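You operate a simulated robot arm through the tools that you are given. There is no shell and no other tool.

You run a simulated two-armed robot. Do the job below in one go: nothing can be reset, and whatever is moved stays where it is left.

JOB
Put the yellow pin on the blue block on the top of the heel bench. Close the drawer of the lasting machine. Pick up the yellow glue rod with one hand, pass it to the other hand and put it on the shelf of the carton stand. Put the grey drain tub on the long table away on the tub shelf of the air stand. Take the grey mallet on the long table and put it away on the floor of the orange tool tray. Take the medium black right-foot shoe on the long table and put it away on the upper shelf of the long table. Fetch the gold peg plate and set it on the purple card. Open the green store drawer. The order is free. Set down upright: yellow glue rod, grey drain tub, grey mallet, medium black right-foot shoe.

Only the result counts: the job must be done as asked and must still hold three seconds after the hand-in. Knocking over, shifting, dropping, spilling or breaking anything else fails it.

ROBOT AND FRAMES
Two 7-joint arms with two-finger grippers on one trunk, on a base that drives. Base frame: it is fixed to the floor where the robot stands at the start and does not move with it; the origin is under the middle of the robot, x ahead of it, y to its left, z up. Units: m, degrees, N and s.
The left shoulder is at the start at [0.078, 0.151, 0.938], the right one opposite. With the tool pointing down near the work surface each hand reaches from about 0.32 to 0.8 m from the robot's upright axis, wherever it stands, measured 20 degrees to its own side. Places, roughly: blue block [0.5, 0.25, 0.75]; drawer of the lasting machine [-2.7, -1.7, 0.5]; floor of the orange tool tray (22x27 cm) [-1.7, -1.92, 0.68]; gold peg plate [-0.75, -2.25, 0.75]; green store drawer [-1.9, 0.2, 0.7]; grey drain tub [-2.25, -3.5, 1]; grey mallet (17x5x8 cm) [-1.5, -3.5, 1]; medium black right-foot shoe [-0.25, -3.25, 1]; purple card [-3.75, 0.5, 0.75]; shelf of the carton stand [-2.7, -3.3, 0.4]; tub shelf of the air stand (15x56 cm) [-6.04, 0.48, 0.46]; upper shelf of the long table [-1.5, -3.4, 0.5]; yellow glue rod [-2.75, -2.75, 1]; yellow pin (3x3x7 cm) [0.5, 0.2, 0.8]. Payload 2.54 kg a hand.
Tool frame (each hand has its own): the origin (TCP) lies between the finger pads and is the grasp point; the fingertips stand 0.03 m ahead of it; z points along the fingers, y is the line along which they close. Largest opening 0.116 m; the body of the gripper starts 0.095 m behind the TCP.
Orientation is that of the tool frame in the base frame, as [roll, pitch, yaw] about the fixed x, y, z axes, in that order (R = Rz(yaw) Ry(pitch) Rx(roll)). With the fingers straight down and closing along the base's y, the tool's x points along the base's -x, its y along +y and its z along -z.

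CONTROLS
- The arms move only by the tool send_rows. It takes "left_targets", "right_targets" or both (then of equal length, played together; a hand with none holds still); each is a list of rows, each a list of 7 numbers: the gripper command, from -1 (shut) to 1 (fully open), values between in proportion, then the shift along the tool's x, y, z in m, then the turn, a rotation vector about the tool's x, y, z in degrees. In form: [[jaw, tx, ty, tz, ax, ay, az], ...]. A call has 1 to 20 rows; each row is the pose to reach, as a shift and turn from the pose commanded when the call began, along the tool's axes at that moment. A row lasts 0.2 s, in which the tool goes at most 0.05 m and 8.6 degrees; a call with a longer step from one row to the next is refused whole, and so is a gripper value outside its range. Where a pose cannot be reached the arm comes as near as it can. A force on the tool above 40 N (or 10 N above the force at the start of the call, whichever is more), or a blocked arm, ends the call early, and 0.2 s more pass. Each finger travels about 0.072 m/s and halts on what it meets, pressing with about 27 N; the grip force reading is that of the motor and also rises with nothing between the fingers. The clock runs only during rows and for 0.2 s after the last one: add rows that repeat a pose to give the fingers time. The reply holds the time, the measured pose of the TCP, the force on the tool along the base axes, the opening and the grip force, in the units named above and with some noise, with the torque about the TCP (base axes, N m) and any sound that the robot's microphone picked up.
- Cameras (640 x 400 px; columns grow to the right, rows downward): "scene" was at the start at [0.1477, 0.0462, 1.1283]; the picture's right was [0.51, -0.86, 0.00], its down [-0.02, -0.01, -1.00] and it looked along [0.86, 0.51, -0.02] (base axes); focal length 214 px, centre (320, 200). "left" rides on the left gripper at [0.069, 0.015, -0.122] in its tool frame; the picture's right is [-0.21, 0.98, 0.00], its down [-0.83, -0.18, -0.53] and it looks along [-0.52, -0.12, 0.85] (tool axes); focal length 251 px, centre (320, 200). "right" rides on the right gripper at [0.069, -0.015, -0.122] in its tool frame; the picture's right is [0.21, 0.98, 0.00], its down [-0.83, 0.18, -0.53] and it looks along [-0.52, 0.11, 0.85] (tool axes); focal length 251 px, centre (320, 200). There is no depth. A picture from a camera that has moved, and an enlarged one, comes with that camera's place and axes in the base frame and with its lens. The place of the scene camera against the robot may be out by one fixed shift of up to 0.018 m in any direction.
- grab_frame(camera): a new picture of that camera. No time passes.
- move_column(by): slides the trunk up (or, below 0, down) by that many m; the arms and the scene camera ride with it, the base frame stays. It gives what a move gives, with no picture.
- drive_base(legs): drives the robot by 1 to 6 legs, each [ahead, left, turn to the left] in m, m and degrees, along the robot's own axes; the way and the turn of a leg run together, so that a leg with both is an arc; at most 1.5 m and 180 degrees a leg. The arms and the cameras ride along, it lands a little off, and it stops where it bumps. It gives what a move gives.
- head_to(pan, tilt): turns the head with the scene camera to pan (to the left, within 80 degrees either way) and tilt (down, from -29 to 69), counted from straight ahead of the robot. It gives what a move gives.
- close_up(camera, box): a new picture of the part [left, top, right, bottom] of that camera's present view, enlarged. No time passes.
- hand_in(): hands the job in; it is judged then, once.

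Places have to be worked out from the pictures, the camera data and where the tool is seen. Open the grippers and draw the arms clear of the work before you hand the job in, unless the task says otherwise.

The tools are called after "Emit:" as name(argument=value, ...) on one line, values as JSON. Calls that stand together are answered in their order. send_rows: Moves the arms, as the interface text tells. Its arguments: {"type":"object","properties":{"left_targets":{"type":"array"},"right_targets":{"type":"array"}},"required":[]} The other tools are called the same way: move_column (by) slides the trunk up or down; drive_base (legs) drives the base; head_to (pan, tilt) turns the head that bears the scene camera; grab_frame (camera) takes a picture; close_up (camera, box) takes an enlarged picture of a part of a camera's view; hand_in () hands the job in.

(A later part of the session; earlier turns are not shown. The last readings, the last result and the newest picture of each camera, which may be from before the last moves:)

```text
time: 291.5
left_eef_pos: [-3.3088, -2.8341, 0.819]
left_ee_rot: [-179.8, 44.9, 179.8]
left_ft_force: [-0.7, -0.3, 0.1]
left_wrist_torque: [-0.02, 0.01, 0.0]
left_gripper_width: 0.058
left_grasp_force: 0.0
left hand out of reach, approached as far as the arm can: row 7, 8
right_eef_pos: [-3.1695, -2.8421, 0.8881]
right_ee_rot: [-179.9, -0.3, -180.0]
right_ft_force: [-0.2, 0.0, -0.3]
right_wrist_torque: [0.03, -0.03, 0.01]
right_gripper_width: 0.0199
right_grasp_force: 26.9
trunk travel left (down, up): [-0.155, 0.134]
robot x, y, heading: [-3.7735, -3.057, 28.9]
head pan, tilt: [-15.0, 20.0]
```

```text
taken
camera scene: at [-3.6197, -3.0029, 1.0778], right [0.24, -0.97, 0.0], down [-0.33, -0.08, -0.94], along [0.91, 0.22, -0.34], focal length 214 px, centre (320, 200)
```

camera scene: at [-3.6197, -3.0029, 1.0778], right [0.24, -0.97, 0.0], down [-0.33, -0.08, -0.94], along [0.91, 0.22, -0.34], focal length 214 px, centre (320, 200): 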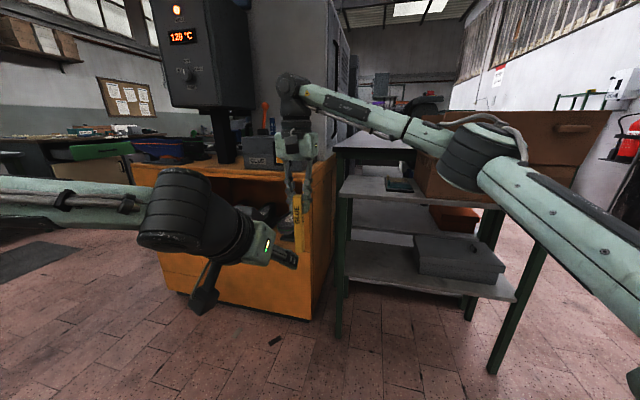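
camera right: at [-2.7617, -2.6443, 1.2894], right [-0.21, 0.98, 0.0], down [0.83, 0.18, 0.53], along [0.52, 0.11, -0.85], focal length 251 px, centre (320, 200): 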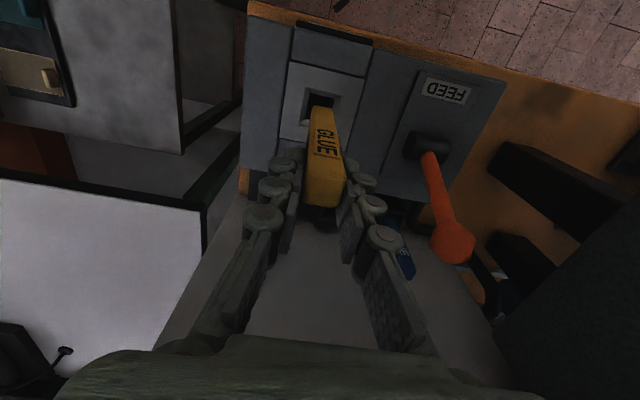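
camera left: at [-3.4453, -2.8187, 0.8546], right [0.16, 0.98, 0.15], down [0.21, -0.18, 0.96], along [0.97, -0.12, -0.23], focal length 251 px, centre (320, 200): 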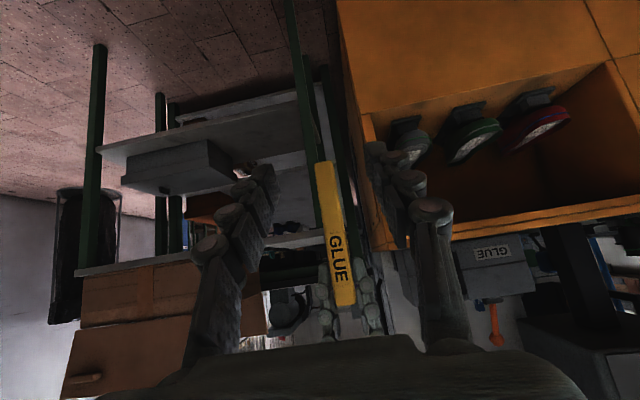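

The rod hangs centred ahead of the left fingers (z 0.749–0.902, y≈-2.842). I'm advancing the left hand horizontally onto its lower half.

Emit:
send_rows(left_targets=[[0, -0.025, -0.003, 0.025, 0, 0, 0], [0, -0.05, -0.006, 0.05, 0, 0, 0], [0, -0.075, -0.008, 0.075, 0, 0, 0], [0, -0.0965, -0.008, 0.0965, 0, 0, 0], [0, -0.0965, -0.008, 0.0965, 0, 0, 0]])

Emit:
grab_frame(camera="left")

Emit:
close_up(camera="scene", box=[220, 80, 400, 300])

Emit:
grab_frame(camera="right")

```text
time: 292.7
left_eef_pos: [-3.2607, -2.7999, 0.8251]
left_ee_rot: [-179.8, 45.0, 179.9]
left_ft_force: [-0.3, -0.5, -1.1]
left_wrist_torque: [0.01, -0.03, 0.03]
left_gripper_width: 0.0582
left_grasp_force: 0.0
left hand out of reach, approached as far as the arm can: row 1, 2, 3, 4, 5
right_eef_pos: [-3.1706, -2.8406, 0.8883]
right_ee_rot: [-179.9, -0.2, -179.9]
right_ft_force: [-0.3, 0.5, -0.3]
right_wrist_torque: [0.0, -0.03, 0.0]
right_gripper_width: 0.0203
right_grasp_force: 26.6
trunk travel left (down, up): [-0.155, 0.134]
robot x, y, heading: [-3.7735, -3.0588, 28.9]
head pan, tilt: [-15.0, 20.0]
```

```text
taken
camera left: at [-3.3966, -2.7838, 0.8614], right [0.16, 0.98, 0.15], down [0.21, -0.18, 0.96], along [0.97, -0.12, -0.23], focal length 251 px, centre (320, 200)
```

left: 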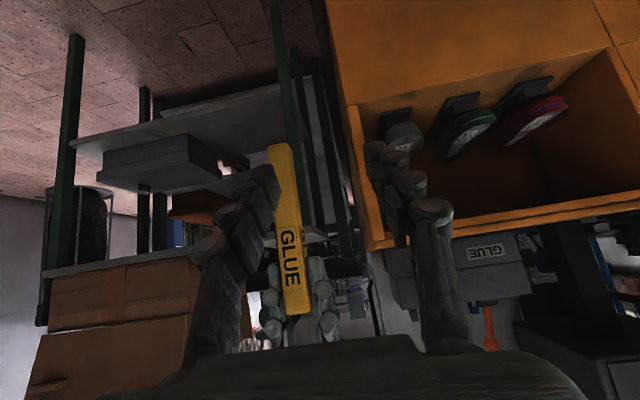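

```text
1.82 times, centred on (310, 190) of scene
camera zoom: at [-3.6197, -3.0029, 1.0778], right [0.24, -0.97, 0.0], down [-0.33, -0.08, -0.94], along [0.91, 0.22, -0.34], focal length 390 px, centre (338, 218)
```

zoom: 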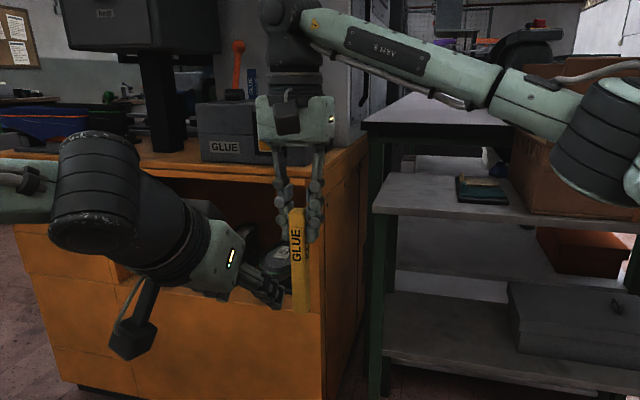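

```text
taken
camera right: at [-3.2389, -2.8566, 1.0118], right [-0.22, 0.98, 0.0], down [0.83, 0.18, 0.53], along [0.52, 0.11, -0.85], focal length 251 px, centre (320, 200)
```

right: 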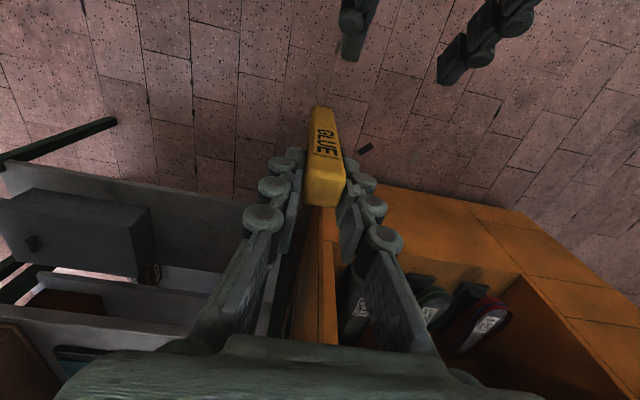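

The left arm can't reach that far right, so I'll bring the rod to it instead: left hand back a little, then the right hand moves the rod left into its jaws.

Emit:
send_rows(left_targets=[[0, 0.025, 0.0, -0.025, 0, 0, 0], [0, 0.05, 0.0, -0.05, 0, 0, 0], [0, 0.06, 0.0, -0.06, 0, 0, 0], [0, 0.06, 0.0, -0.06, 0, 0, 0]])

```text
time: 293.7
left_eef_pos: [-3.3453, -2.8009, 0.8292]
left_ee_rot: [-179.8, 45.0, -180.0]
left_ft_force: [0.6, 0.1, 0.0]
left_wrist_torque: [0.0, 0.01, 0.01]
left_gripper_width: 0.0578
left_grasp_force: 0.1
right_eef_pos: [-3.1707, -2.8414, 0.8881]
right_ee_rot: [-179.9, -0.1, -179.9]
right_ft_force: [-0.1, 0.7, -1.0]
right_wrist_torque: [-0.05, -0.03, -0.01]
right_gripper_width: 0.0199
right_grasp_force: 26.5
trunk travel left (down, up): [-0.155, 0.134]
robot x, y, heading: [-3.7707, -3.058, 29.0]
head pan, tilt: [-15.0, 20.0]
```

Now the right hand brings the rod to (-3.25, -2.80).

Emit:
send_rows(right_targets=[[-1, 0.02, 0.02, 0, 0, 0, 0], [-1, 0.05, 0.0405, 0, 0, 0, 0], [-1, 0.08, 0.0405, 0, 0, 0, 0], [-1, 0.08, 0.0405, 0, 0, 0, 0]])

Emit:
grab_frame(camera="left")

```text
time: 294.7
left_eef_pos: [-3.3457, -2.8004, 0.8279]
left_ee_rot: [-179.8, 45.0, 179.9]
left_ft_force: [0.3, -0.6, 0.0]
left_wrist_torque: [0.0, 0.06, -0.02]
left_gripper_width: 0.058
left_grasp_force: 0.1
right_eef_pos: [-3.2534, -2.8009, 0.8885]
right_ee_rot: [-179.8, -0.2, -179.9]
right_ft_force: [0.1, -0.7, -0.1]
right_wrist_torque: [0.0, 0.0, -0.02]
right_gripper_width: 0.0202
right_grasp_force: 26.9
trunk travel left (down, up): [-0.155, 0.134]
robot x, y, heading: [-3.7714, -3.0593, 29.1]
head pan, tilt: [-15.0, 20.0]
```

```text
taken
camera left: at [-3.4807, -2.7841, 0.8641], right [0.16, 0.98, 0.15], down [0.21, -0.18, 0.96], along [0.97, -0.12, -0.23], focal length 251 px, centre (320, 200)
```

left: 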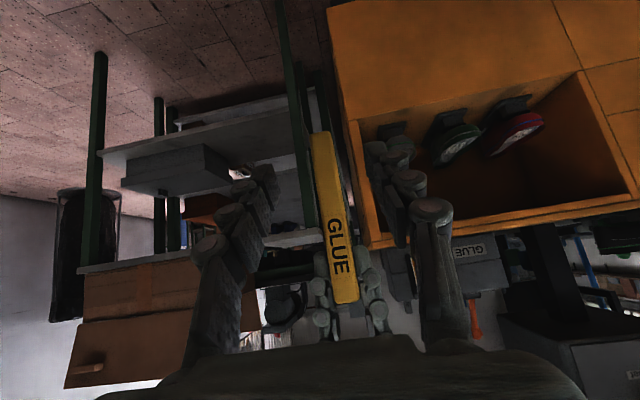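

Aligned. Advancing the left hand 9 cm onto the rod and checking before closing.

Emit:
send_rows(left_targets=[[0, -0.02, 0, 0.024, 0, 0, 0], [0, -0.04, 0, 0.048, 0, 0, 0], [0, -0.0594, 0, 0.0707, 0, 0, 0], [0, -0.0594, 0, 0.0707, 0, 0, 0]])

Emit:
grab_frame(camera="left")

Emit:
grab_frame(camera="right")

Emit:
close_up(camera="scene", box=[200, 80, 360, 280])

```text
time: 295.7
left_eef_pos: [-3.2538, -2.7954, 0.8233]
left_ee_rot: [-179.6, 45.0, 179.9]
left_ft_force: [0.7, -0.4, 0.3]
left_wrist_torque: [-0.02, 0.02, 0.0]
left_gripper_width: 0.0582
left_grasp_force: 0.1
left hand out of reach, approached as far as the arm can: row 3, 4
right_eef_pos: [-3.2543, -2.8005, 0.8874]
right_ee_rot: [-179.9, -0.1, -179.9]
right_ft_force: [0.7, -1.2, -0.6]
right_wrist_torque: [0.02, -0.03, 0.02]
right_gripper_width: 0.0198
right_grasp_force: 26.9
trunk travel left (down, up): [-0.155, 0.134]
robot x, y, heading: [-3.7694, -3.0591, 28.5]
head pan, tilt: [-15.0, 20.0]
```

```text
taken
camera left: at [-3.3902, -2.7794, 0.86], right [0.16, 0.98, 0.15], down [0.2, -0.18, 0.96], along [0.97, -0.12, -0.23], focal length 251 px, centre (320, 200)
```

left: 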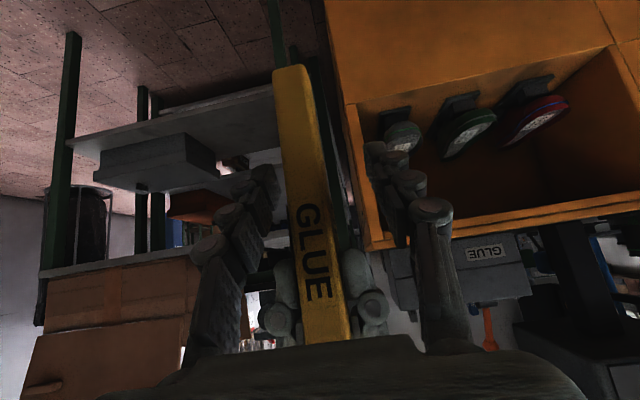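

```text
taken
camera right: at [-3.3207, -2.8161, 1.0112], right [-0.22, 0.98, 0.0], down [0.83, 0.18, 0.53], along [0.52, 0.11, -0.85], focal length 251 px, centre (320, 200)
```

right: 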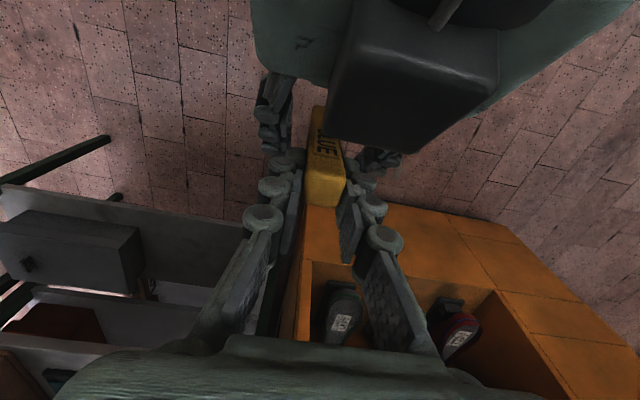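

```text
2.00 times, centred on (280, 180) of scene
camera zoom: at [-3.6196, -3.0028, 1.0778], right [0.24, -0.97, 0.0], down [-0.33, -0.08, -0.94], along [0.91, 0.22, -0.34], focal length 429 px, centre (400, 240)
```

zoom: 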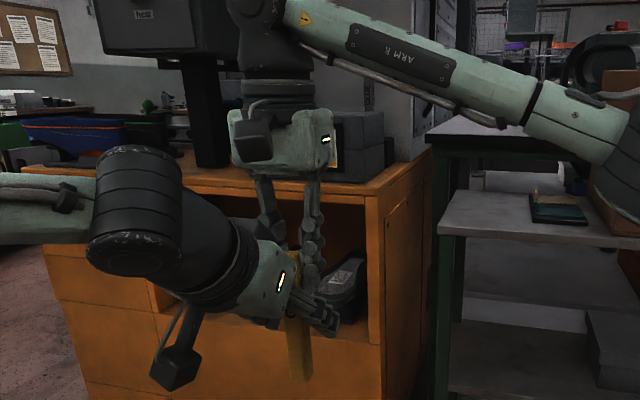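

The rod lies between the left fingers, 5 mm off-centre. I'm nudging the right hand 4 mm and closing the left jaws.

Emit:
send_rows(left_targets=[[0, 0, 0, 0, 0, 0, 0], [-0.3, 0, 0, 0, 0, 0, 0], [-0.5, 0, 0, 0, 0, 0, 0], [-0.7, 0, 0, 0, 0, 0, 0], [-1, 0, 0, 0, 0, 0, 0], [-1, 0, 0, 0, 0, 0, 0], [-1, 0, 0, 0, 0, 0, 0]], right_targets=[[-1, 0, 0.004, 0, 0, 0, 0], [-1, 0, 0.004, 0, 0, 0, 0], [-1, 0, 0.004, 0, 0, 0, 0], [-1, 0, 0.004, 0, 0, 0, 0], [-1, 0, 0.004, 0, 0, 0, 0], [-1, 0, 0.004, 0, 0, 0, 0], [-1, 0, 0.004, 0, 0, 0, 0]])

Emit:
grab_frame(camera="left")

Emit:
grab_frame(camera="right")

```text
time: 297.3
left_eef_pos: [-3.2537, -2.7962, 0.8231]
left_ee_rot: [-179.7, 45.0, 179.8]
left_ft_force: [0.4, -4.6, 0.5]
left_wrist_torque: [0.11, -0.02, 0.05]
left_gripper_width: 0.0194
left_grasp_force: 27.0
right_eef_pos: [-3.2544, -2.7964, 0.8853]
right_ee_rot: [-179.9, -0.2, -179.9]
right_ft_force: [-0.8, 4.8, -0.7]
right_wrist_torque: [0.2, 0.07, -0.03]
right_gripper_width: 0.0198
right_grasp_force: 27.1
trunk travel left (down, up): [-0.155, 0.134]
robot x, y, heading: [-3.7674, -3.0548, 29.0]
head pan, tilt: [-15.0, 20.0]
```

```text
taken
camera left: at [-3.3905, -2.7798, 0.86], right [0.16, 0.98, 0.15], down [0.2, -0.18, 0.96], along [0.97, -0.12, -0.23], focal length 251 px, centre (320, 200)
```

left: 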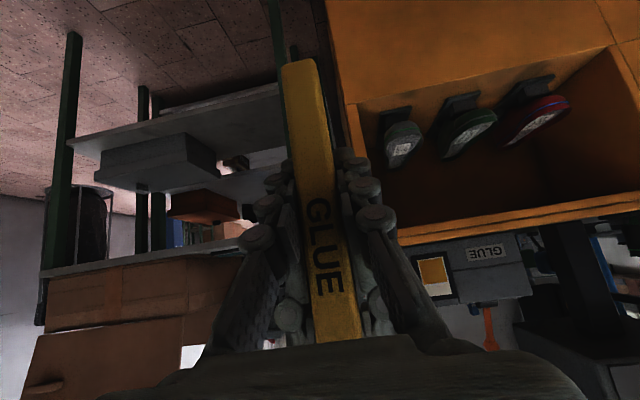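

```text
taken
camera right: at [-3.3214, -2.8114, 1.0097], right [-0.22, 0.98, 0.0], down [0.83, 0.18, 0.53], along [0.52, 0.11, -0.85], focal length 251 px, centre (320, 200)
```

right: 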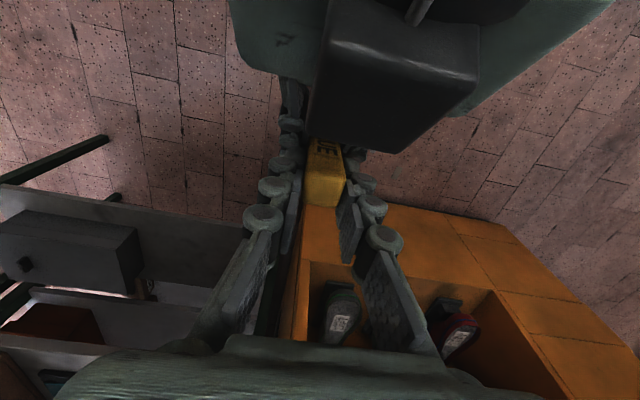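

Both hands hold the rod. Releasing with the right hand and raising it clear.

Emit:
send_rows(right_targets=[[-0.5, 0, 0, 0, 0, 0, 0], [-0.2, 0, 0, 0, 0, 0, 0], [-0.1, 0, 0, 0, 0, 0, 0], [-0.1, 0, 0, -0.03, 0, 0, 0], [-0.1, 0, 0, -0.07, 0, 0, 0], [-0.1, 0, 0, -0.11, 0, 0, 0], [-0.1, 0, -0.03, -0.14, 0, 0, 0], [-0.1, 0, -0.07, -0.15, 0, 0, 0]])

Emit:
grab_frame(camera="left")

Emit:
grab_frame(camera="scene")

```text
time: 299.1
left_eef_pos: [-3.2544, -2.7954, 0.8241]
left_ee_rot: [-179.7, 45.2, 179.9]
left_ft_force: [0.2, -0.3, 0.1]
left_wrist_torque: [0.03, -0.01, 0.0]
left_gripper_width: 0.0192
left_grasp_force: 26.7
right_eef_pos: [-3.2504, -2.8675, 1.0358]
right_ee_rot: [-179.9, -0.2, -179.9]
right_ft_force: [-0.4, 0.0, -0.4]
right_wrist_torque: [-0.01, 0.0, 0.01]
right_gripper_width: 0.0521
right_grasp_force: 0.0
trunk travel left (down, up): [-0.155, 0.134]
robot x, y, heading: [-3.7705, -3.0607, 28.9]
head pan, tilt: [-15.0, 20.0]
```

```text
taken
camera left: at [-3.3905, -2.7799, 0.8601], right [0.16, 0.98, 0.15], down [0.2, -0.18, 0.96], along [0.97, -0.12, -0.23], focal length 251 px, centre (320, 200)
```

left: 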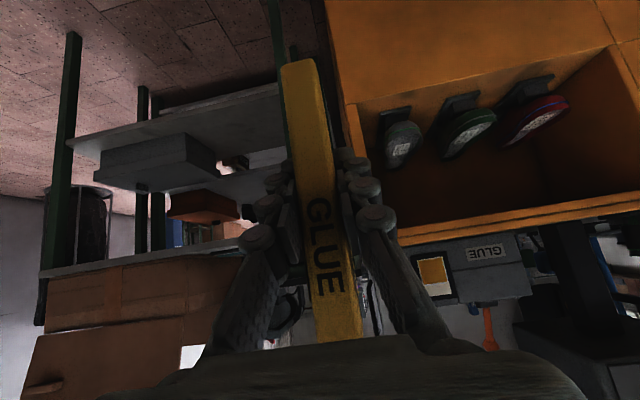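

```text
taken
camera scene: at [-3.6197, -3.0032, 1.0778], right [0.24, -0.97, 0.0], down [-0.33, -0.08, -0.94], along [0.91, 0.22, -0.34], focal length 214 px, centre (320, 200)
```

scene: 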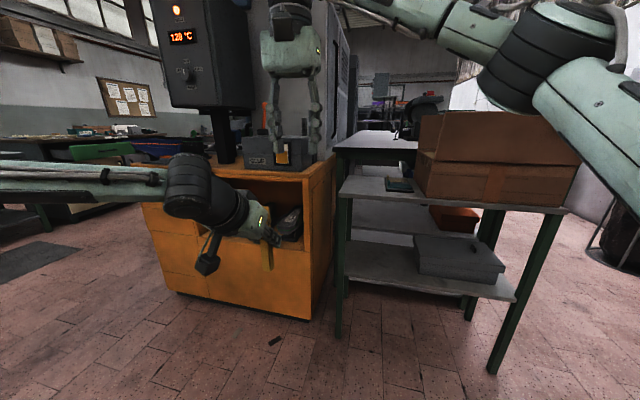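

The rod is now solely in the left hand. I'm folding the right hand back and turning the left hand to point straight ahead, closer in, for driving.

Emit:
send_rows(left_targets=[[-1, 0.014, 0.0216, -0.014, -2.9, 0, -2.9], [-1, 0.0284, 0.0431, -0.0284, -5.8, 0, -5.8], [-1, 0.0426, 0.0647, -0.0426, -8.7, 0, -8.7], [-1, 0.0567, 0.0863, -0.0567, -11.7, 0, -11.7], [-1, 0.0709, 0.1079, -0.0709, -14.6, 0, -14.6], [-1, 0.0851, 0.1294, -0.0851, -17.5, 0, -17.5], [-1, 0.0993, 0.151, -0.0993, -20.4, 0, -20.4]], right_targets=[[-0.1, 0.0122, -0.0423, 0, 0, 0, -4.1], [-0.1, 0.0244, -0.0847, 0, 0, 0, -8.3], [-0.1, 0.0366, -0.127, 0, 0, 0, -12.4], [-0.1, 0.0489, -0.1693, 0, 0, 0, -16.5], [-0.1, 0.0611, -0.2116, 0, 0, 0, -20.6], [-0.1, 0.0733, -0.254, 0, 0, 0, -24.8], [-0.1, 0.0855, -0.2963, 0, 0, 0, -28.9]])

Emit:
drive_base(legs=[[0, 0, -28.9]])

Emit:
grab_frame(camera="scene")

```text
time: 300.7
left_eef_pos: [-3.3956, -2.6427, 0.8218]
left_ee_rot: [-179.8, 44.9, -151.2]
left_ft_force: [0.6, 0.5, -0.4]
left_wrist_torque: [0.01, 0.0, 0.0]
left_gripper_width: 0.0191
left_grasp_force: 27.4
right_eef_pos: [-3.3378, -3.1518, 1.0305]
right_ee_rot: [179.8, -0.1, -150.8]
right_ft_force: [-0.1, 0.6, -0.2]
right_wrist_torque: [0.0, 0.05, -0.01]
right_gripper_width: 0.0524
right_grasp_force: 0.0
right hand out of reach, approached as far as the arm can: row 7
trunk travel left (down, up): [-0.155, 0.134]
robot x, y, heading: [-3.772, -3.0541, 28.8]
head pan, tilt: [-15.0, 20.0]
```

```text
time: 302.6
left_eef_pos: [-3.243, -2.8737, 0.8215]
left_ee_rot: [-179.9, 44.9, -179.7]
left_ft_force: [-0.4, 0.8, -0.4]
left_wrist_torque: [-0.02, 0.03, 0.0]
left_gripper_width: 0.0195
left_grasp_force: 27.2
right_eef_pos: [-3.434, -3.3463, 1.0299]
right_ee_rot: [180.0, -0.1, -179.4]
right_ft_force: [0.2, 0.2, 0.0]
right_wrist_torque: [-0.01, -0.03, 0.0]
right_gripper_width: 0.0523
right_grasp_force: 0.0
trunk travel left (down, up): [-0.155, 0.134]
robot x, y, heading: [-3.7689, -3.0568, 0.8]
head pan, tilt: [-15.0, 20.0]
```

```text
taken
camera scene: at [-3.6116, -3.0811, 1.0778], right [-0.25, -0.97, 0.0], down [-0.33, 0.09, -0.94], along [0.91, -0.24, -0.34], focal length 214 px, centre (320, 200)
```

scene: 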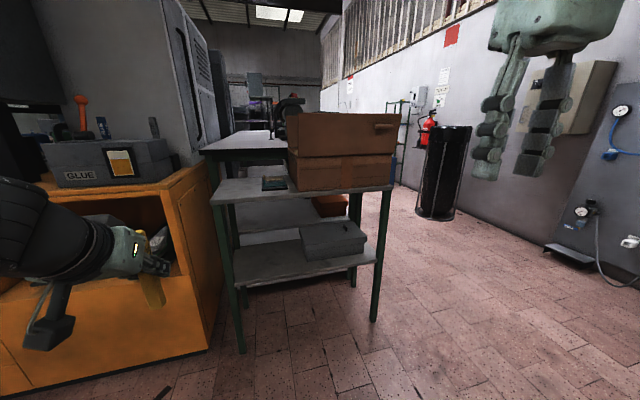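

From this view: stand front at x≈-2.815, y from -2.89 to -3.62, shelf z≈0.406, grey box from y<-3.24. I'll place the rod at ≈(-2.725, -3.075); driving near, then lowering in front of the stand.

Emit:
drive_base(legs=[[0.34, -0.205, -0.8]])

Emit:
move_column(by=-0.15)

Emit:
send_rows(left_targets=[[-1, 0.02, 0, 0.02, 0, 0, 0], [-1, 0.045, 0, 0.045, 0, 0, 0], [-1, 0.07, 0, 0.07, 0, 0, 0], [-1, 0.095, 0, 0.095, 0, 0, 0], [-1, 0.113, 0, 0.113, 0, 0, 0], [-1, 0.113, 0, 0.113, 0, 0, 0]])

Emit:
grab_frame(camera="scene")

Emit:
grab_frame(camera="left")

```text
time: 305.1
left_eef_pos: [-2.8891, -3.0796, 0.82]
left_ee_rot: [-179.8, 44.9, 179.6]
left_ft_force: [0.0, 0.5, 0.3]
left_wrist_torque: [0.01, -0.02, -0.02]
left_gripper_width: 0.0193
left_grasp_force: 26.8
right_eef_pos: [-3.0852, -3.5517, 1.0308]
right_ee_rot: [180.0, -0.3, 179.8]
right_ft_force: [0.3, -0.2, -0.7]
right_wrist_torque: [-0.02, 0.03, -0.01]
right_gripper_width: 0.0521
right_grasp_force: 0.1
trunk travel left (down, up): [-0.155, 0.134]
robot x, y, heading: [-3.4168, -3.2573, -0.4]
head pan, tilt: [-15.0, 20.0]
```

```text
time: 306.9
left_eef_pos: [-2.8902, -3.0798, 0.6717]
left_ee_rot: [-179.7, 44.9, 179.6]
left_ft_force: [0.8, -0.4, 0.5]
left_wrist_torque: [0.02, 0.0, -0.01]
left_gripper_width: 0.0193
left_grasp_force: 27.0
right_eef_pos: [-3.0857, -3.5521, 0.8804]
right_ee_rot: [-180.0, 0.0, 179.8]
right_ft_force: [-0.1, -1.1, 0.0]
right_wrist_torque: [-0.01, 0.02, -0.02]
right_gripper_width: 0.052
right_grasp_force: 0.0
trunk travel left (down, up): [-0.005, 0.284]
robot x, y, heading: [-3.4205, -3.2599, -0.4]
head pan, tilt: [-15.0, 20.0]
```

```text
time: 308.3
left_eef_pos: [-2.8889, -3.0813, 0.5095]
left_ee_rot: [-179.7, 44.9, 179.6]
left_ft_force: [-1.0, 0.0, 0.2]
left_wrist_torque: [0.0, -0.03, 0.02]
left_gripper_width: 0.019
left_grasp_force: 26.7
right_eef_pos: [-3.0852, -3.5504, 0.8803]
right_ee_rot: [180.0, -0.1, 179.8]
right_ft_force: [-0.1, 0.0, 0.3]
right_wrist_torque: [0.02, 0.0, 0.01]
right_gripper_width: 0.0518
right_grasp_force: 0.1
trunk travel left (down, up): [-0.005, 0.284]
robot x, y, heading: [-3.4183, -3.2596, -0.2]
head pan, tilt: [-15.0, 20.0]
```

```text
taken
camera scene: at [-3.2596, -3.2832, 0.9278], right [-0.26, -0.96, 0.0], down [-0.33, 0.09, -0.94], along [0.91, -0.25, -0.34], focal length 214 px, centre (320, 200)
```

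scene: 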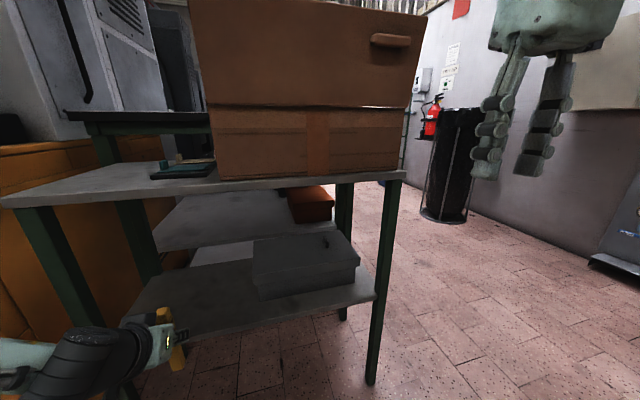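

```text
taken
camera left: at [-3.0249, -3.0649, 0.5457], right [0.16, 0.98, 0.15], down [0.21, -0.18, 0.96], along [0.97, -0.12, -0.23], focal length 251 px, centre (320, 200)
```

left: 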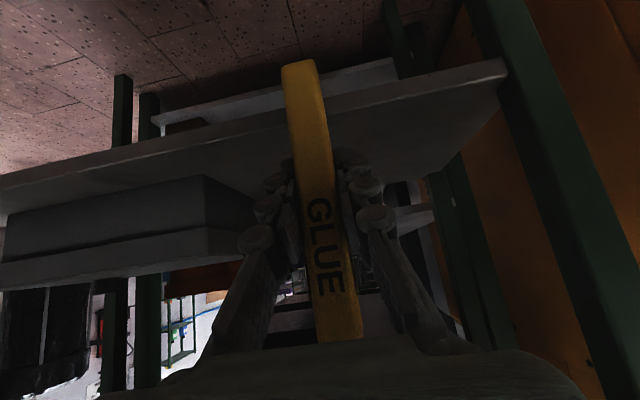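

The shelf's top is z≈0.41 and the rod's bottom ≈0.43. I'm raising 2 cm, driving in 9 cm and moving the hand the rest over the shelf.

Emit:
send_rows(left_targets=[[-1, -0.0141, 0, -0.0141, 0, 0, 0], [-1, -0.0141, 0, -0.0141, 0, 0, 0]])

Emit:
drive_base(legs=[[0.09, 0, 0]])

Emit:
grab_frame(camera="left")

Emit:
grab_frame(camera="scene")

```text
time: 308.9
left_eef_pos: [-2.8885, -3.0812, 0.5301]
left_ee_rot: [-179.8, 44.9, 179.5]
left_ft_force: [-0.6, -0.2, 0.6]
left_wrist_torque: [0.03, 0.02, 0.02]
left_gripper_width: 0.019
left_grasp_force: 27.3
right_eef_pos: [-3.0859, -3.5514, 0.8802]
right_ee_rot: [179.9, -0.1, 179.8]
right_ft_force: [0.3, -0.4, -0.1]
right_wrist_torque: [-0.02, 0.02, 0.02]
right_gripper_width: 0.0521
right_grasp_force: 0.0
trunk travel left (down, up): [-0.005, 0.284]
robot x, y, heading: [-3.4231, -3.2566, -0.3]
head pan, tilt: [-15.0, 20.0]
```

```text
time: 310.0
left_eef_pos: [-2.8008, -3.0831, 0.5304]
left_ee_rot: [-179.8, 44.9, 179.5]
left_ft_force: [0.1, 0.1, 0.2]
left_wrist_torque: [-0.02, 0.04, -0.03]
left_gripper_width: 0.0195
left_grasp_force: 27.0
right_eef_pos: [-2.9975, -3.5545, 0.8794]
right_ee_rot: [180.0, -0.1, 179.7]
right_ft_force: [0.2, -0.4, -0.4]
right_wrist_torque: [0.0, -0.02, 0.02]
right_gripper_width: 0.0523
right_grasp_force: 0.0
trunk travel left (down, up): [-0.005, 0.284]
robot x, y, heading: [-3.3336, -3.2577, -0.4]
head pan, tilt: [-15.0, 20.0]
```

```text
taken
camera left: at [-2.9361, -3.0662, 0.5671], right [0.16, 0.98, 0.15], down [0.21, -0.18, 0.96], along [0.96, -0.13, -0.23], focal length 251 px, centre (320, 200)
```

left: 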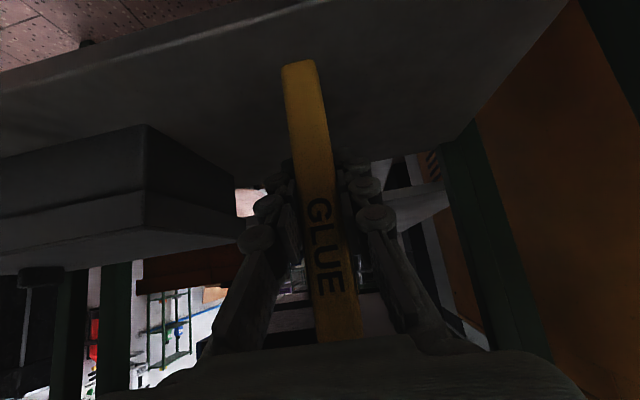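

```text
taken
camera scene: at [-3.1716, -3.2841, 0.9278], right [-0.27, -0.96, 0.0], down [-0.33, 0.09, -0.94], along [0.91, -0.25, -0.34], focal length 214 px, centre (320, 200)
```

scene: 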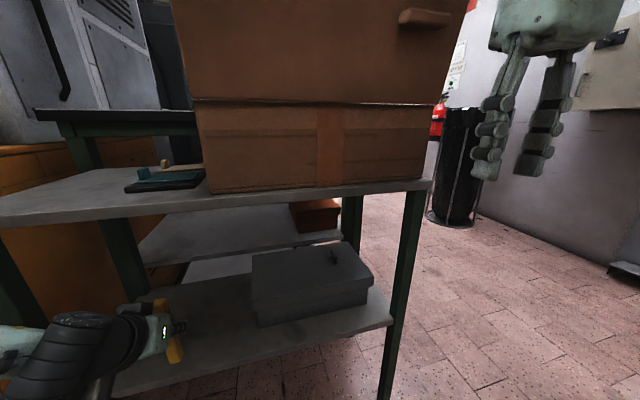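

The rod is just inside the shelf's edge. Moving it 7.5 cm further in, then lowering slowly.

Emit:
send_rows(left_targets=[[-1, -0.018, 0, 0.018, 0, 0, 0], [-1, -0.036, 0, 0.036, 0, 0, 0], [-1, -0.053, 0, 0.053, 0, 0, 0], [-1, -0.053, 0, 0.053, 0, 0, 0]])

Emit:
send_rows(left_targets=[[-1, 0.0035, 0, 0.0035, 0, 0, 0], [-1, 0.007, 0, 0.007, 0, 0, 0], [-1, 0.0106, 0, 0.0106, 0, 0, 0], [-1, 0.0106, 0, 0.0106, 0, 0, 0]])

Emit:
grab_frame(camera="left")

Emit:
close_up(camera="scene", box=[100, 240, 300, 400])

```text
time: 311.0
left_eef_pos: [-2.727, -3.084, 0.5314]
left_ee_rot: [-179.7, 44.9, 179.5]
left_ft_force: [0.0, -0.1, 0.1]
left_wrist_torque: [-0.02, 0.03, 0.01]
left_gripper_width: 0.0194
left_grasp_force: 27.7
right_eef_pos: [-2.9984, -3.5537, 0.8802]
right_ee_rot: [-180.0, -0.1, 179.8]
right_ft_force: [-0.1, -0.6, 0.6]
right_wrist_torque: [0.0, 0.01, 0.0]
right_gripper_width: 0.0523
right_grasp_force: 0.1
trunk travel left (down, up): [-0.005, 0.284]
robot x, y, heading: [-3.3311, -3.2593, -0.2]
head pan, tilt: [-15.0, 20.0]
```

```text
time: 312.0
left_eef_pos: [-2.7254, -3.0845, 0.5143]
left_ee_rot: [-179.8, 44.9, 179.6]
left_ft_force: [0.2, -0.2, 0.3]
left_wrist_torque: [-0.03, 0.0, 0.0]
left_gripper_width: 0.0193
left_grasp_force: 27.3
right_eef_pos: [-2.999, -3.5524, 0.8798]
right_ee_rot: [179.9, -0.1, 179.7]
right_ft_force: [0.4, 0.5, 1.0]
right_wrist_torque: [0.01, 0.02, 0.0]
right_gripper_width: 0.0522
right_grasp_force: 0.1
trunk travel left (down, up): [-0.005, 0.284]
robot x, y, heading: [-3.3313, -3.2579, -0.2]
head pan, tilt: [-15.0, 20.0]
```

```text
taken
camera left: at [-2.8609, -3.0672, 0.5515], right [0.16, 0.98, 0.15], down [0.21, -0.18, 0.96], along [0.96, -0.13, -0.23], focal length 251 px, centre (320, 200)
```

left: 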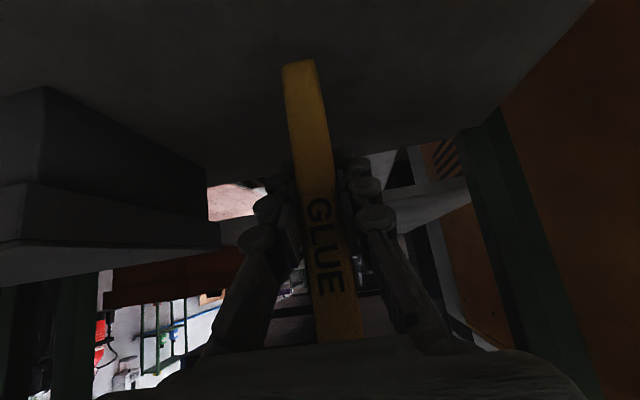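

```text
2.50 times, centred on (200, 320) of scene
camera zoom: at [-3.1715, -3.2841, 0.9278], right [-0.27, -0.96, 0.0], down [-0.33, 0.09, -0.94], along [0.91, -0.25, -0.34], focal length 536 px, centre (620, -100)
```

zoom: 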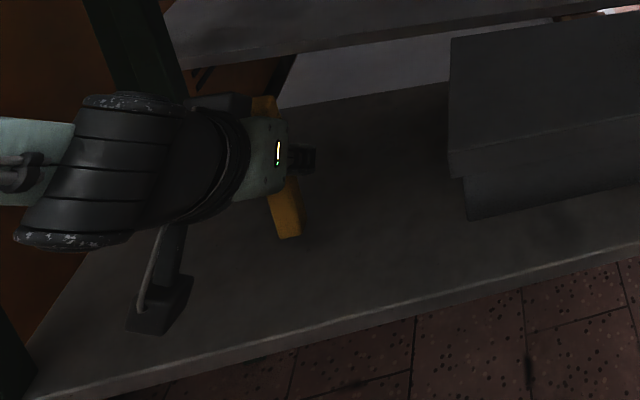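

Still no contact. Continuing down in 3 mm steps, watching the force.

Emit:
send_rows(left_targets=[[-1, 0.0035, 0, 0.0035, 0, 0, 0], [-1, 0.0057, 0, 0.0057, 0, 0, 0], [-1, 0.0078, 0, 0.0078, 0, 0, 0], [-1, 0.0099, 0, 0.0099, 0, 0, 0], [-1, 0.0099, 0, 0.0099, 0, 0, 0]])

```text
time: 313.2
left_eef_pos: [-2.7255, -3.085, 0.5004]
left_ee_rot: [-179.8, 44.9, 179.4]
left_ft_force: [-0.8, 0.6, 0.0]
left_wrist_torque: [0.01, -0.04, 0.02]
left_gripper_width: 0.0192
left_grasp_force: 26.9
right_eef_pos: [-2.9976, -3.5526, 0.8805]
right_ee_rot: [180.0, -0.1, 179.7]
right_ft_force: [0.7, -0.6, 0.8]
right_wrist_torque: [0.01, -0.01, -0.01]
right_gripper_width: 0.0522
right_grasp_force: 0.1
trunk travel left (down, up): [-0.005, 0.284]
robot x, y, heading: [-3.3319, -3.2591, -0.5]
head pan, tilt: [-15.0, 20.0]
```

Emit:
send_rows(left_targets=[[-1, 0.0014, 0, 0.0014, 0, 0, 0], [-1, 0.0028, 0, 0.0028, 0, 0, 0], [-1, 0.0042, 0, 0.0042, 0, 0, 0], [-1, 0.0042, 0, 0.0042, 0, 0, 0]])

Emit:
close_up(camera="scene", box=[180, 260, 260, 360])

```text
time: 314.2
left_eef_pos: [-2.726, -3.0833, 0.4966]
left_ee_rot: [-179.8, 44.8, 179.6]
left_ft_force: [0.5, -0.5, 0.4]
left_wrist_torque: [0.01, -0.02, 0.02]
left_gripper_width: 0.0192
left_grasp_force: 27.4
right_eef_pos: [-2.9985, -3.5526, 0.8806]
right_ee_rot: [-179.9, -0.2, 179.7]
right_ft_force: [-0.1, -0.5, 0.4]
right_wrist_torque: [-0.03, -0.01, -0.03]
right_gripper_width: 0.052
right_grasp_force: 0.2
trunk travel left (down, up): [-0.005, 0.284]
robot x, y, heading: [-3.3325, -3.2564, -0.6]
head pan, tilt: [-15.0, 20.0]
```

```text
4.00 times, centred on (220, 310) of scene
camera zoom: at [-3.1715, -3.2841, 0.9278], right [-0.27, -0.96, 0.0], down [-0.33, 0.09, -0.94], along [0.91, -0.25, -0.34], focal length 858 px, centre (720, -240)
```

zoom: 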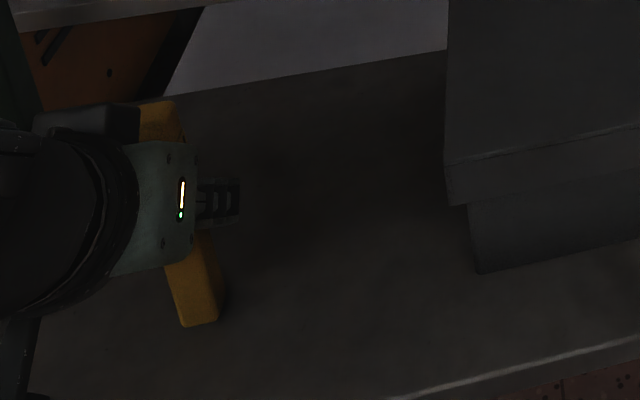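

Very near the shelf now; continuing down 6 mm in small steps.

Emit:
send_rows(left_targets=[[-1, 0.0014, 0, 0.0014, 0, 0, 0], [-1, 0.0028, 0, 0.0028, 0, 0, 0], [-1, 0.0042, 0, 0.0042, 0, 0, 0], [-1, 0.0042, 0, 0.0042, 0, 0, 0]])

```text
time: 315.2
left_eef_pos: [-2.7246, -3.0843, 0.4925]
left_ee_rot: [-179.9, 45.3, 179.4]
left_ft_force: [-1.6, 2.3, 20.8]
left_wrist_torque: [0.07, 0.13, -0.03]
left_gripper_width: 0.0193
left_grasp_force: 26.8
right_eef_pos: [-2.9999, -3.5526, 0.8813]
right_ee_rot: [-180.0, 0.0, 179.7]
right_ft_force: [-0.9, 0.2, 0.2]
right_wrist_torque: [-0.01, 0.05, 0.01]
right_gripper_width: 0.052
right_grasp_force: 0.1
trunk travel left (down, up): [-0.005, 0.284]
robot x, y, heading: [-3.3305, -3.2586, -0.5]
head pan, tilt: [-15.0, 20.0]
```

Contact (21 N). Relieving the pressure, opening gently, and retreating straight back.

Emit:
send_rows(left_targets=[[-1, -0.0014, 0, -0.0014, 0, 0, 0], [-1, -0.0014, 0, -0.0014, 0, 0, 0], [-0.62, -0.0014, 0, -0.0014, 0, 0, 0], [-0.5, -0.0014, 0, -0.0014, 0, 0, 0], [-0.35, -0.0014, 0, -0.0014, 0, 0, 0], [-0.2, -0.0014, 0, -0.0014, 0, 0, 0], [-0.2, -0.0014, 0, -0.0014, 0, 0, 0]])

Emit:
grab_frame(camera="left")

Emit:
close_up(camera="scene", box=[180, 260, 260, 360])

```text
time: 316.8
left_eef_pos: [-2.7265, -3.0838, 0.4932]
left_ee_rot: [-179.8, 44.9, 179.5]
left_ft_force: [0.0, -0.8, 0.5]
left_wrist_torque: [0.02, 0.01, -0.01]
left_gripper_width: 0.0462
left_grasp_force: 0.0
right_eef_pos: [-2.9992, -3.5535, 0.8809]
right_ee_rot: [179.9, -0.1, 179.7]
right_ft_force: [-0.3, -0.4, 0.6]
right_wrist_torque: [0.02, -0.01, 0.02]
right_gripper_width: 0.0519
right_grasp_force: 0.0
trunk travel left (down, up): [-0.005, 0.284]
robot x, y, heading: [-3.3347, -3.259, -0.8]
head pan, tilt: [-15.0, 20.0]
```

```text
taken
camera left: at [-2.8615, -3.0672, 0.5282], right [0.16, 0.98, 0.15], down [0.21, -0.18, 0.96], along [0.96, -0.13, -0.23], focal length 251 px, centre (320, 200)
```

left: 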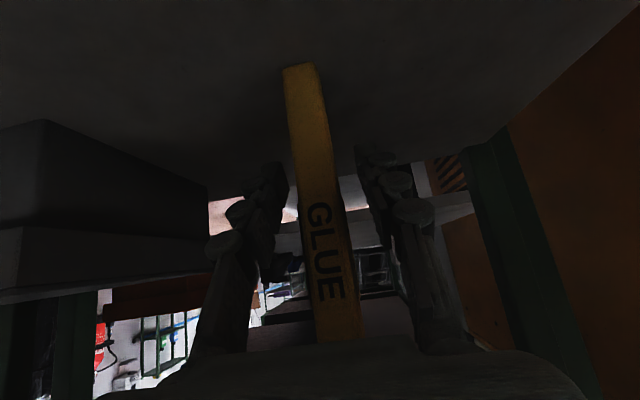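

```text
4.00 times, centred on (220, 310) of scene
camera zoom: at [-3.1716, -3.2841, 0.9278], right [-0.27, -0.96, 0.0], down [-0.33, 0.09, -0.94], along [0.91, -0.25, -0.34], focal length 858 px, centre (720, -240)
```

zoom: 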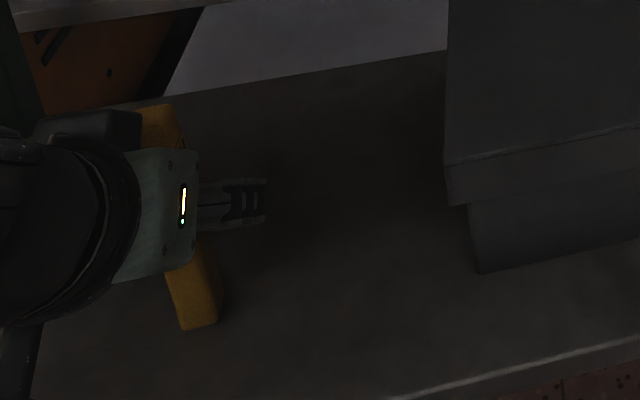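

The rod stands free. Retreating straight back (-x), then backing the base off.

Emit:
send_rows(left_targets=[[-0.2, 0.014, 0, -0.014, 0, 0, 0], [-0.2, 0.035, 0, -0.035, 0, 0, 0], [-0.2, 0.06, 0, -0.06, 0, 0, 0], [-0.2, 0.085, 0, -0.085, 0, 0, 0], [-0.2, 0.106, 0, -0.106, 0, 0, 0]])

Emit:
drive_base(legs=[[-0.25, 0, 0]])

Emit:
grab_frame(camera="left")

Emit:
grab_frame(camera="scene")

```text
time: 318.0
left_eef_pos: [-2.865, -3.0854, 0.4863]
left_ee_rot: [-179.8, 44.9, 179.4]
left_ft_force: [1.0, -0.4, -0.1]
left_wrist_torque: [-0.02, -0.01, 0.01]
left_gripper_width: 0.0465
left_grasp_force: 0.1
left hand out of reach, approached as far as the arm can: row 5
right_eef_pos: [-2.997, -3.5523, 0.88]
right_ee_rot: [-180.0, -0.1, 179.7]
right_ft_force: [-0.5, 0.0, -0.3]
right_wrist_torque: [-0.01, 0.0, -0.05]
right_gripper_width: 0.0523
right_grasp_force: 0.1
trunk travel left (down, up): [-0.005, 0.284]
robot x, y, heading: [-3.3341, -3.2579, -0.5]
head pan, tilt: [-15.0, 20.0]
```

```text
time: 319.8
left_eef_pos: [-3.1174, -3.0865, 0.486]
left_ee_rot: [-179.8, 44.9, 179.1]
left_ft_force: [0.4, -0.1, -0.2]
left_wrist_torque: [-0.01, -0.01, 0.0]
left_gripper_width: 0.0464
left_grasp_force: 0.1
right_eef_pos: [-3.2538, -3.5518, 0.8809]
right_ee_rot: [180.0, -0.2, 179.4]
right_ft_force: [0.0, -0.3, 0.3]
right_wrist_torque: [0.02, 0.0, -0.01]
right_gripper_width: 0.0524
right_grasp_force: 0.0
trunk travel left (down, up): [-0.005, 0.284]
robot x, y, heading: [-3.5851, -3.2585, -0.9]
head pan, tilt: [-15.0, 20.0]
```

```text
taken
camera left: at [-3.2524, -3.0679, 0.5229], right [0.17, 0.97, 0.15], down [0.21, -0.18, 0.96], along [0.96, -0.13, -0.23], focal length 251 px, centre (320, 200)
```

left: 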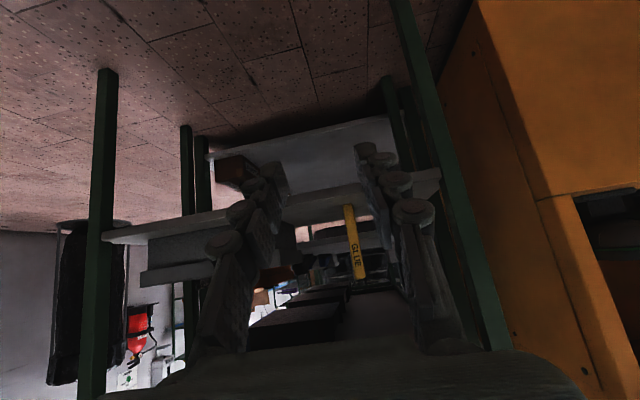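

```text
taken
camera scene: at [-3.4254, -3.2824, 0.9278], right [-0.27, -0.96, 0.0], down [-0.33, 0.09, -0.94], along [0.9, -0.26, -0.34], focal length 214 px, centre (320, 200)
```

scene: 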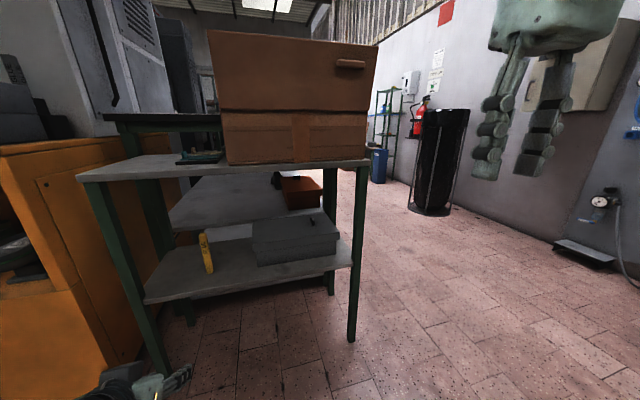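

The rod stands upright on the shelf. I'm folding the left arm, raising the trunk and driving round to the south side of the long table.

Emit:
send_rows(left_targets=[[0, -0.012, 0.0167, -0.0275, 0, 5, 0], [0, -0.024, 0.0333, -0.055, 0, 10, 0], [0, -0.035, 0.05, -0.0825, 0, 15, 0], [0, -0.047, 0.0667, -0.11, 0, 20, 0], [0, -0.059, 0.0833, -0.1375, 0, 25, 0], [0, -0.071, 0.1, -0.165, 0, 30, 0], [0, -0.082, 0.1167, -0.1925, 0, 35, 0], [0, -0.094, 0.1333, -0.22, 0, 40, 0], [0, -0.106, 0.15, -0.2475, 0, 45, 0]])

Emit:
move_column(by=0.27)

Emit:
drive_base(legs=[[-0.1, -1.05, 0], [1.0, 0, 0]])

Emit:
head_to(pan=40, tilt=15)

Emit:
grab_frame(camera="scene")

Emit:
head_to(pan=-10, tilt=15)

Emit:
grab_frame(camera="scene")

```text
time: 321.8
left_eef_pos: [-3.2158, -2.933, 0.7371]
left_ee_rot: [-179.8, -0.2, 178.8]
left_ft_force: [-0.3, -0.5, -0.2]
left_wrist_torque: [0.0, -0.01, 0.0]
left_gripper_width: 0.0582
left_grasp_force: 0.1
left hand out of reach, approached as far as the arm can: row 1, 2, 3
right_eef_pos: [-3.2549, -3.5517, 0.8803]
right_ee_rot: [180.0, 0.0, 179.4]
right_ft_force: [0.0, 0.5, -1.2]
right_wrist_torque: [-0.02, -0.02, 0.02]
right_gripper_width: 0.0522
right_grasp_force: 0.1
trunk travel left (down, up): [-0.005, 0.284]
robot x, y, heading: [-3.5807, -3.2553, -0.9]
head pan, tilt: [-15.0, 20.0]
```

```text
time: 324.6
left_eef_pos: [-3.2149, -2.934, 1.0053]
left_ee_rot: [-179.9, 0.0, 179.0]
left_ft_force: [0.3, 0.3, 0.3]
left_wrist_torque: [-0.01, -0.01, -0.02]
left_gripper_width: 0.0581
left_grasp_force: 0.0
right_eef_pos: [-3.2542, -3.5522, 1.1505]
right_ee_rot: [-179.9, -0.2, 179.4]
right_ft_force: [-0.8, -0.8, -0.5]
right_wrist_torque: [-0.01, 0.03, 0.0]
right_gripper_width: 0.0523
right_grasp_force: 0.0
trunk travel left (down, up): [-0.275, 0.014]
robot x, y, heading: [-3.5884, -3.2564, -0.7]
head pan, tilt: [-15.0, 20.0]
```

```text
time: 339.5
left_eef_pos: [-2.3489, -3.9928, 1.0067]
left_ee_rot: [-179.9, -0.1, 178.7]
left_ft_force: [0.4, 0.4, 1.1]
left_wrist_torque: [0.02, 0.04, -0.02]
left_gripper_width: 0.0579
left_grasp_force: 0.0
right_eef_pos: [-2.3921, -4.6107, 1.1492]
right_ee_rot: [-179.9, -0.2, 178.9]
right_ft_force: [0.2, 0.2, -0.3]
right_wrist_torque: [0.03, 0.03, -0.01]
right_gripper_width: 0.0522
right_grasp_force: 0.1
trunk travel left (down, up): [-0.275, 0.014]
robot x, y, heading: [-2.723, -4.3113, -1.4]
head pan, tilt: [-15.0, 20.0]
```

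```text
time: 340.8
left_eef_pos: [-2.35, -3.9918, 1.0059]
left_ee_rot: [-179.9, -0.1, 178.6]
left_ft_force: [0.6, 0.0, 0.6]
left_wrist_torque: [0.02, -0.01, 0.01]
left_gripper_width: 0.058
left_grasp_force: 0.0
right_eef_pos: [-2.3923, -4.6104, 1.1506]
right_ee_rot: [179.9, -0.2, 178.9]
right_ft_force: [0.3, -0.4, 0.1]
right_wrist_torque: [0.01, -0.04, -0.01]
right_gripper_width: 0.0522
right_grasp_force: 0.2
trunk travel left (down, up): [-0.275, 0.014]
robot x, y, heading: [-2.7214, -4.3121, -1.3]
head pan, tilt: [40.0, 15.0]
```

```text
taken
camera scene: at [-2.5792, -4.2556, 1.2059], right [0.63, -0.78, 0.0], down [-0.2, -0.16, -0.97], along [0.75, 0.6, -0.26], focal length 214 px, centre (320, 200)
```

scene: 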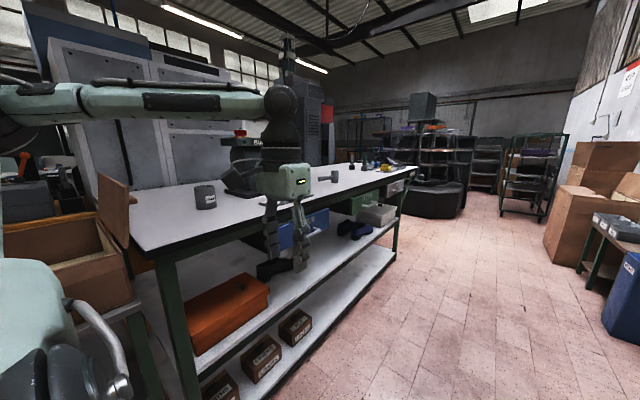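

```text
time: 341.9
left_eef_pos: [-2.3501, -3.9932, 1.0076]
left_ee_rot: [-179.9, -0.1, 178.6]
left_ft_force: [-0.2, 1.2, -0.3]
left_wrist_torque: [-0.01, -0.02, 0.04]
left_gripper_width: 0.0578
left_grasp_force: 0.0
right_eef_pos: [-2.393, -4.6113, 1.1507]
right_ee_rot: [179.9, -0.1, 178.8]
right_ft_force: [-0.1, -0.1, 0.5]
right_wrist_torque: [-0.04, -0.01, 0.02]
right_gripper_width: 0.0522
right_grasp_force: 0.0
trunk travel left (down, up): [-0.275, 0.014]
robot x, y, heading: [-2.7233, -4.3132, -1.3]
head pan, tilt: [-10.0, 15.0]
```

```text
taken
camera scene: at [-2.5604, -4.3321, 1.206], right [-0.19, -0.98, 0.0], down [-0.25, 0.05, -0.97], along [0.95, -0.19, -0.26], focal length 214 px, centre (320, 200)
```

scene: 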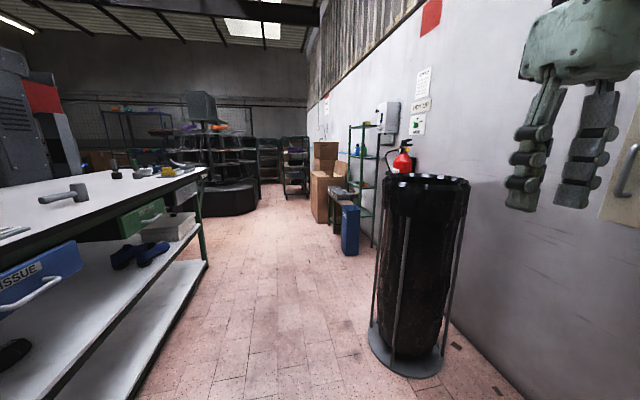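

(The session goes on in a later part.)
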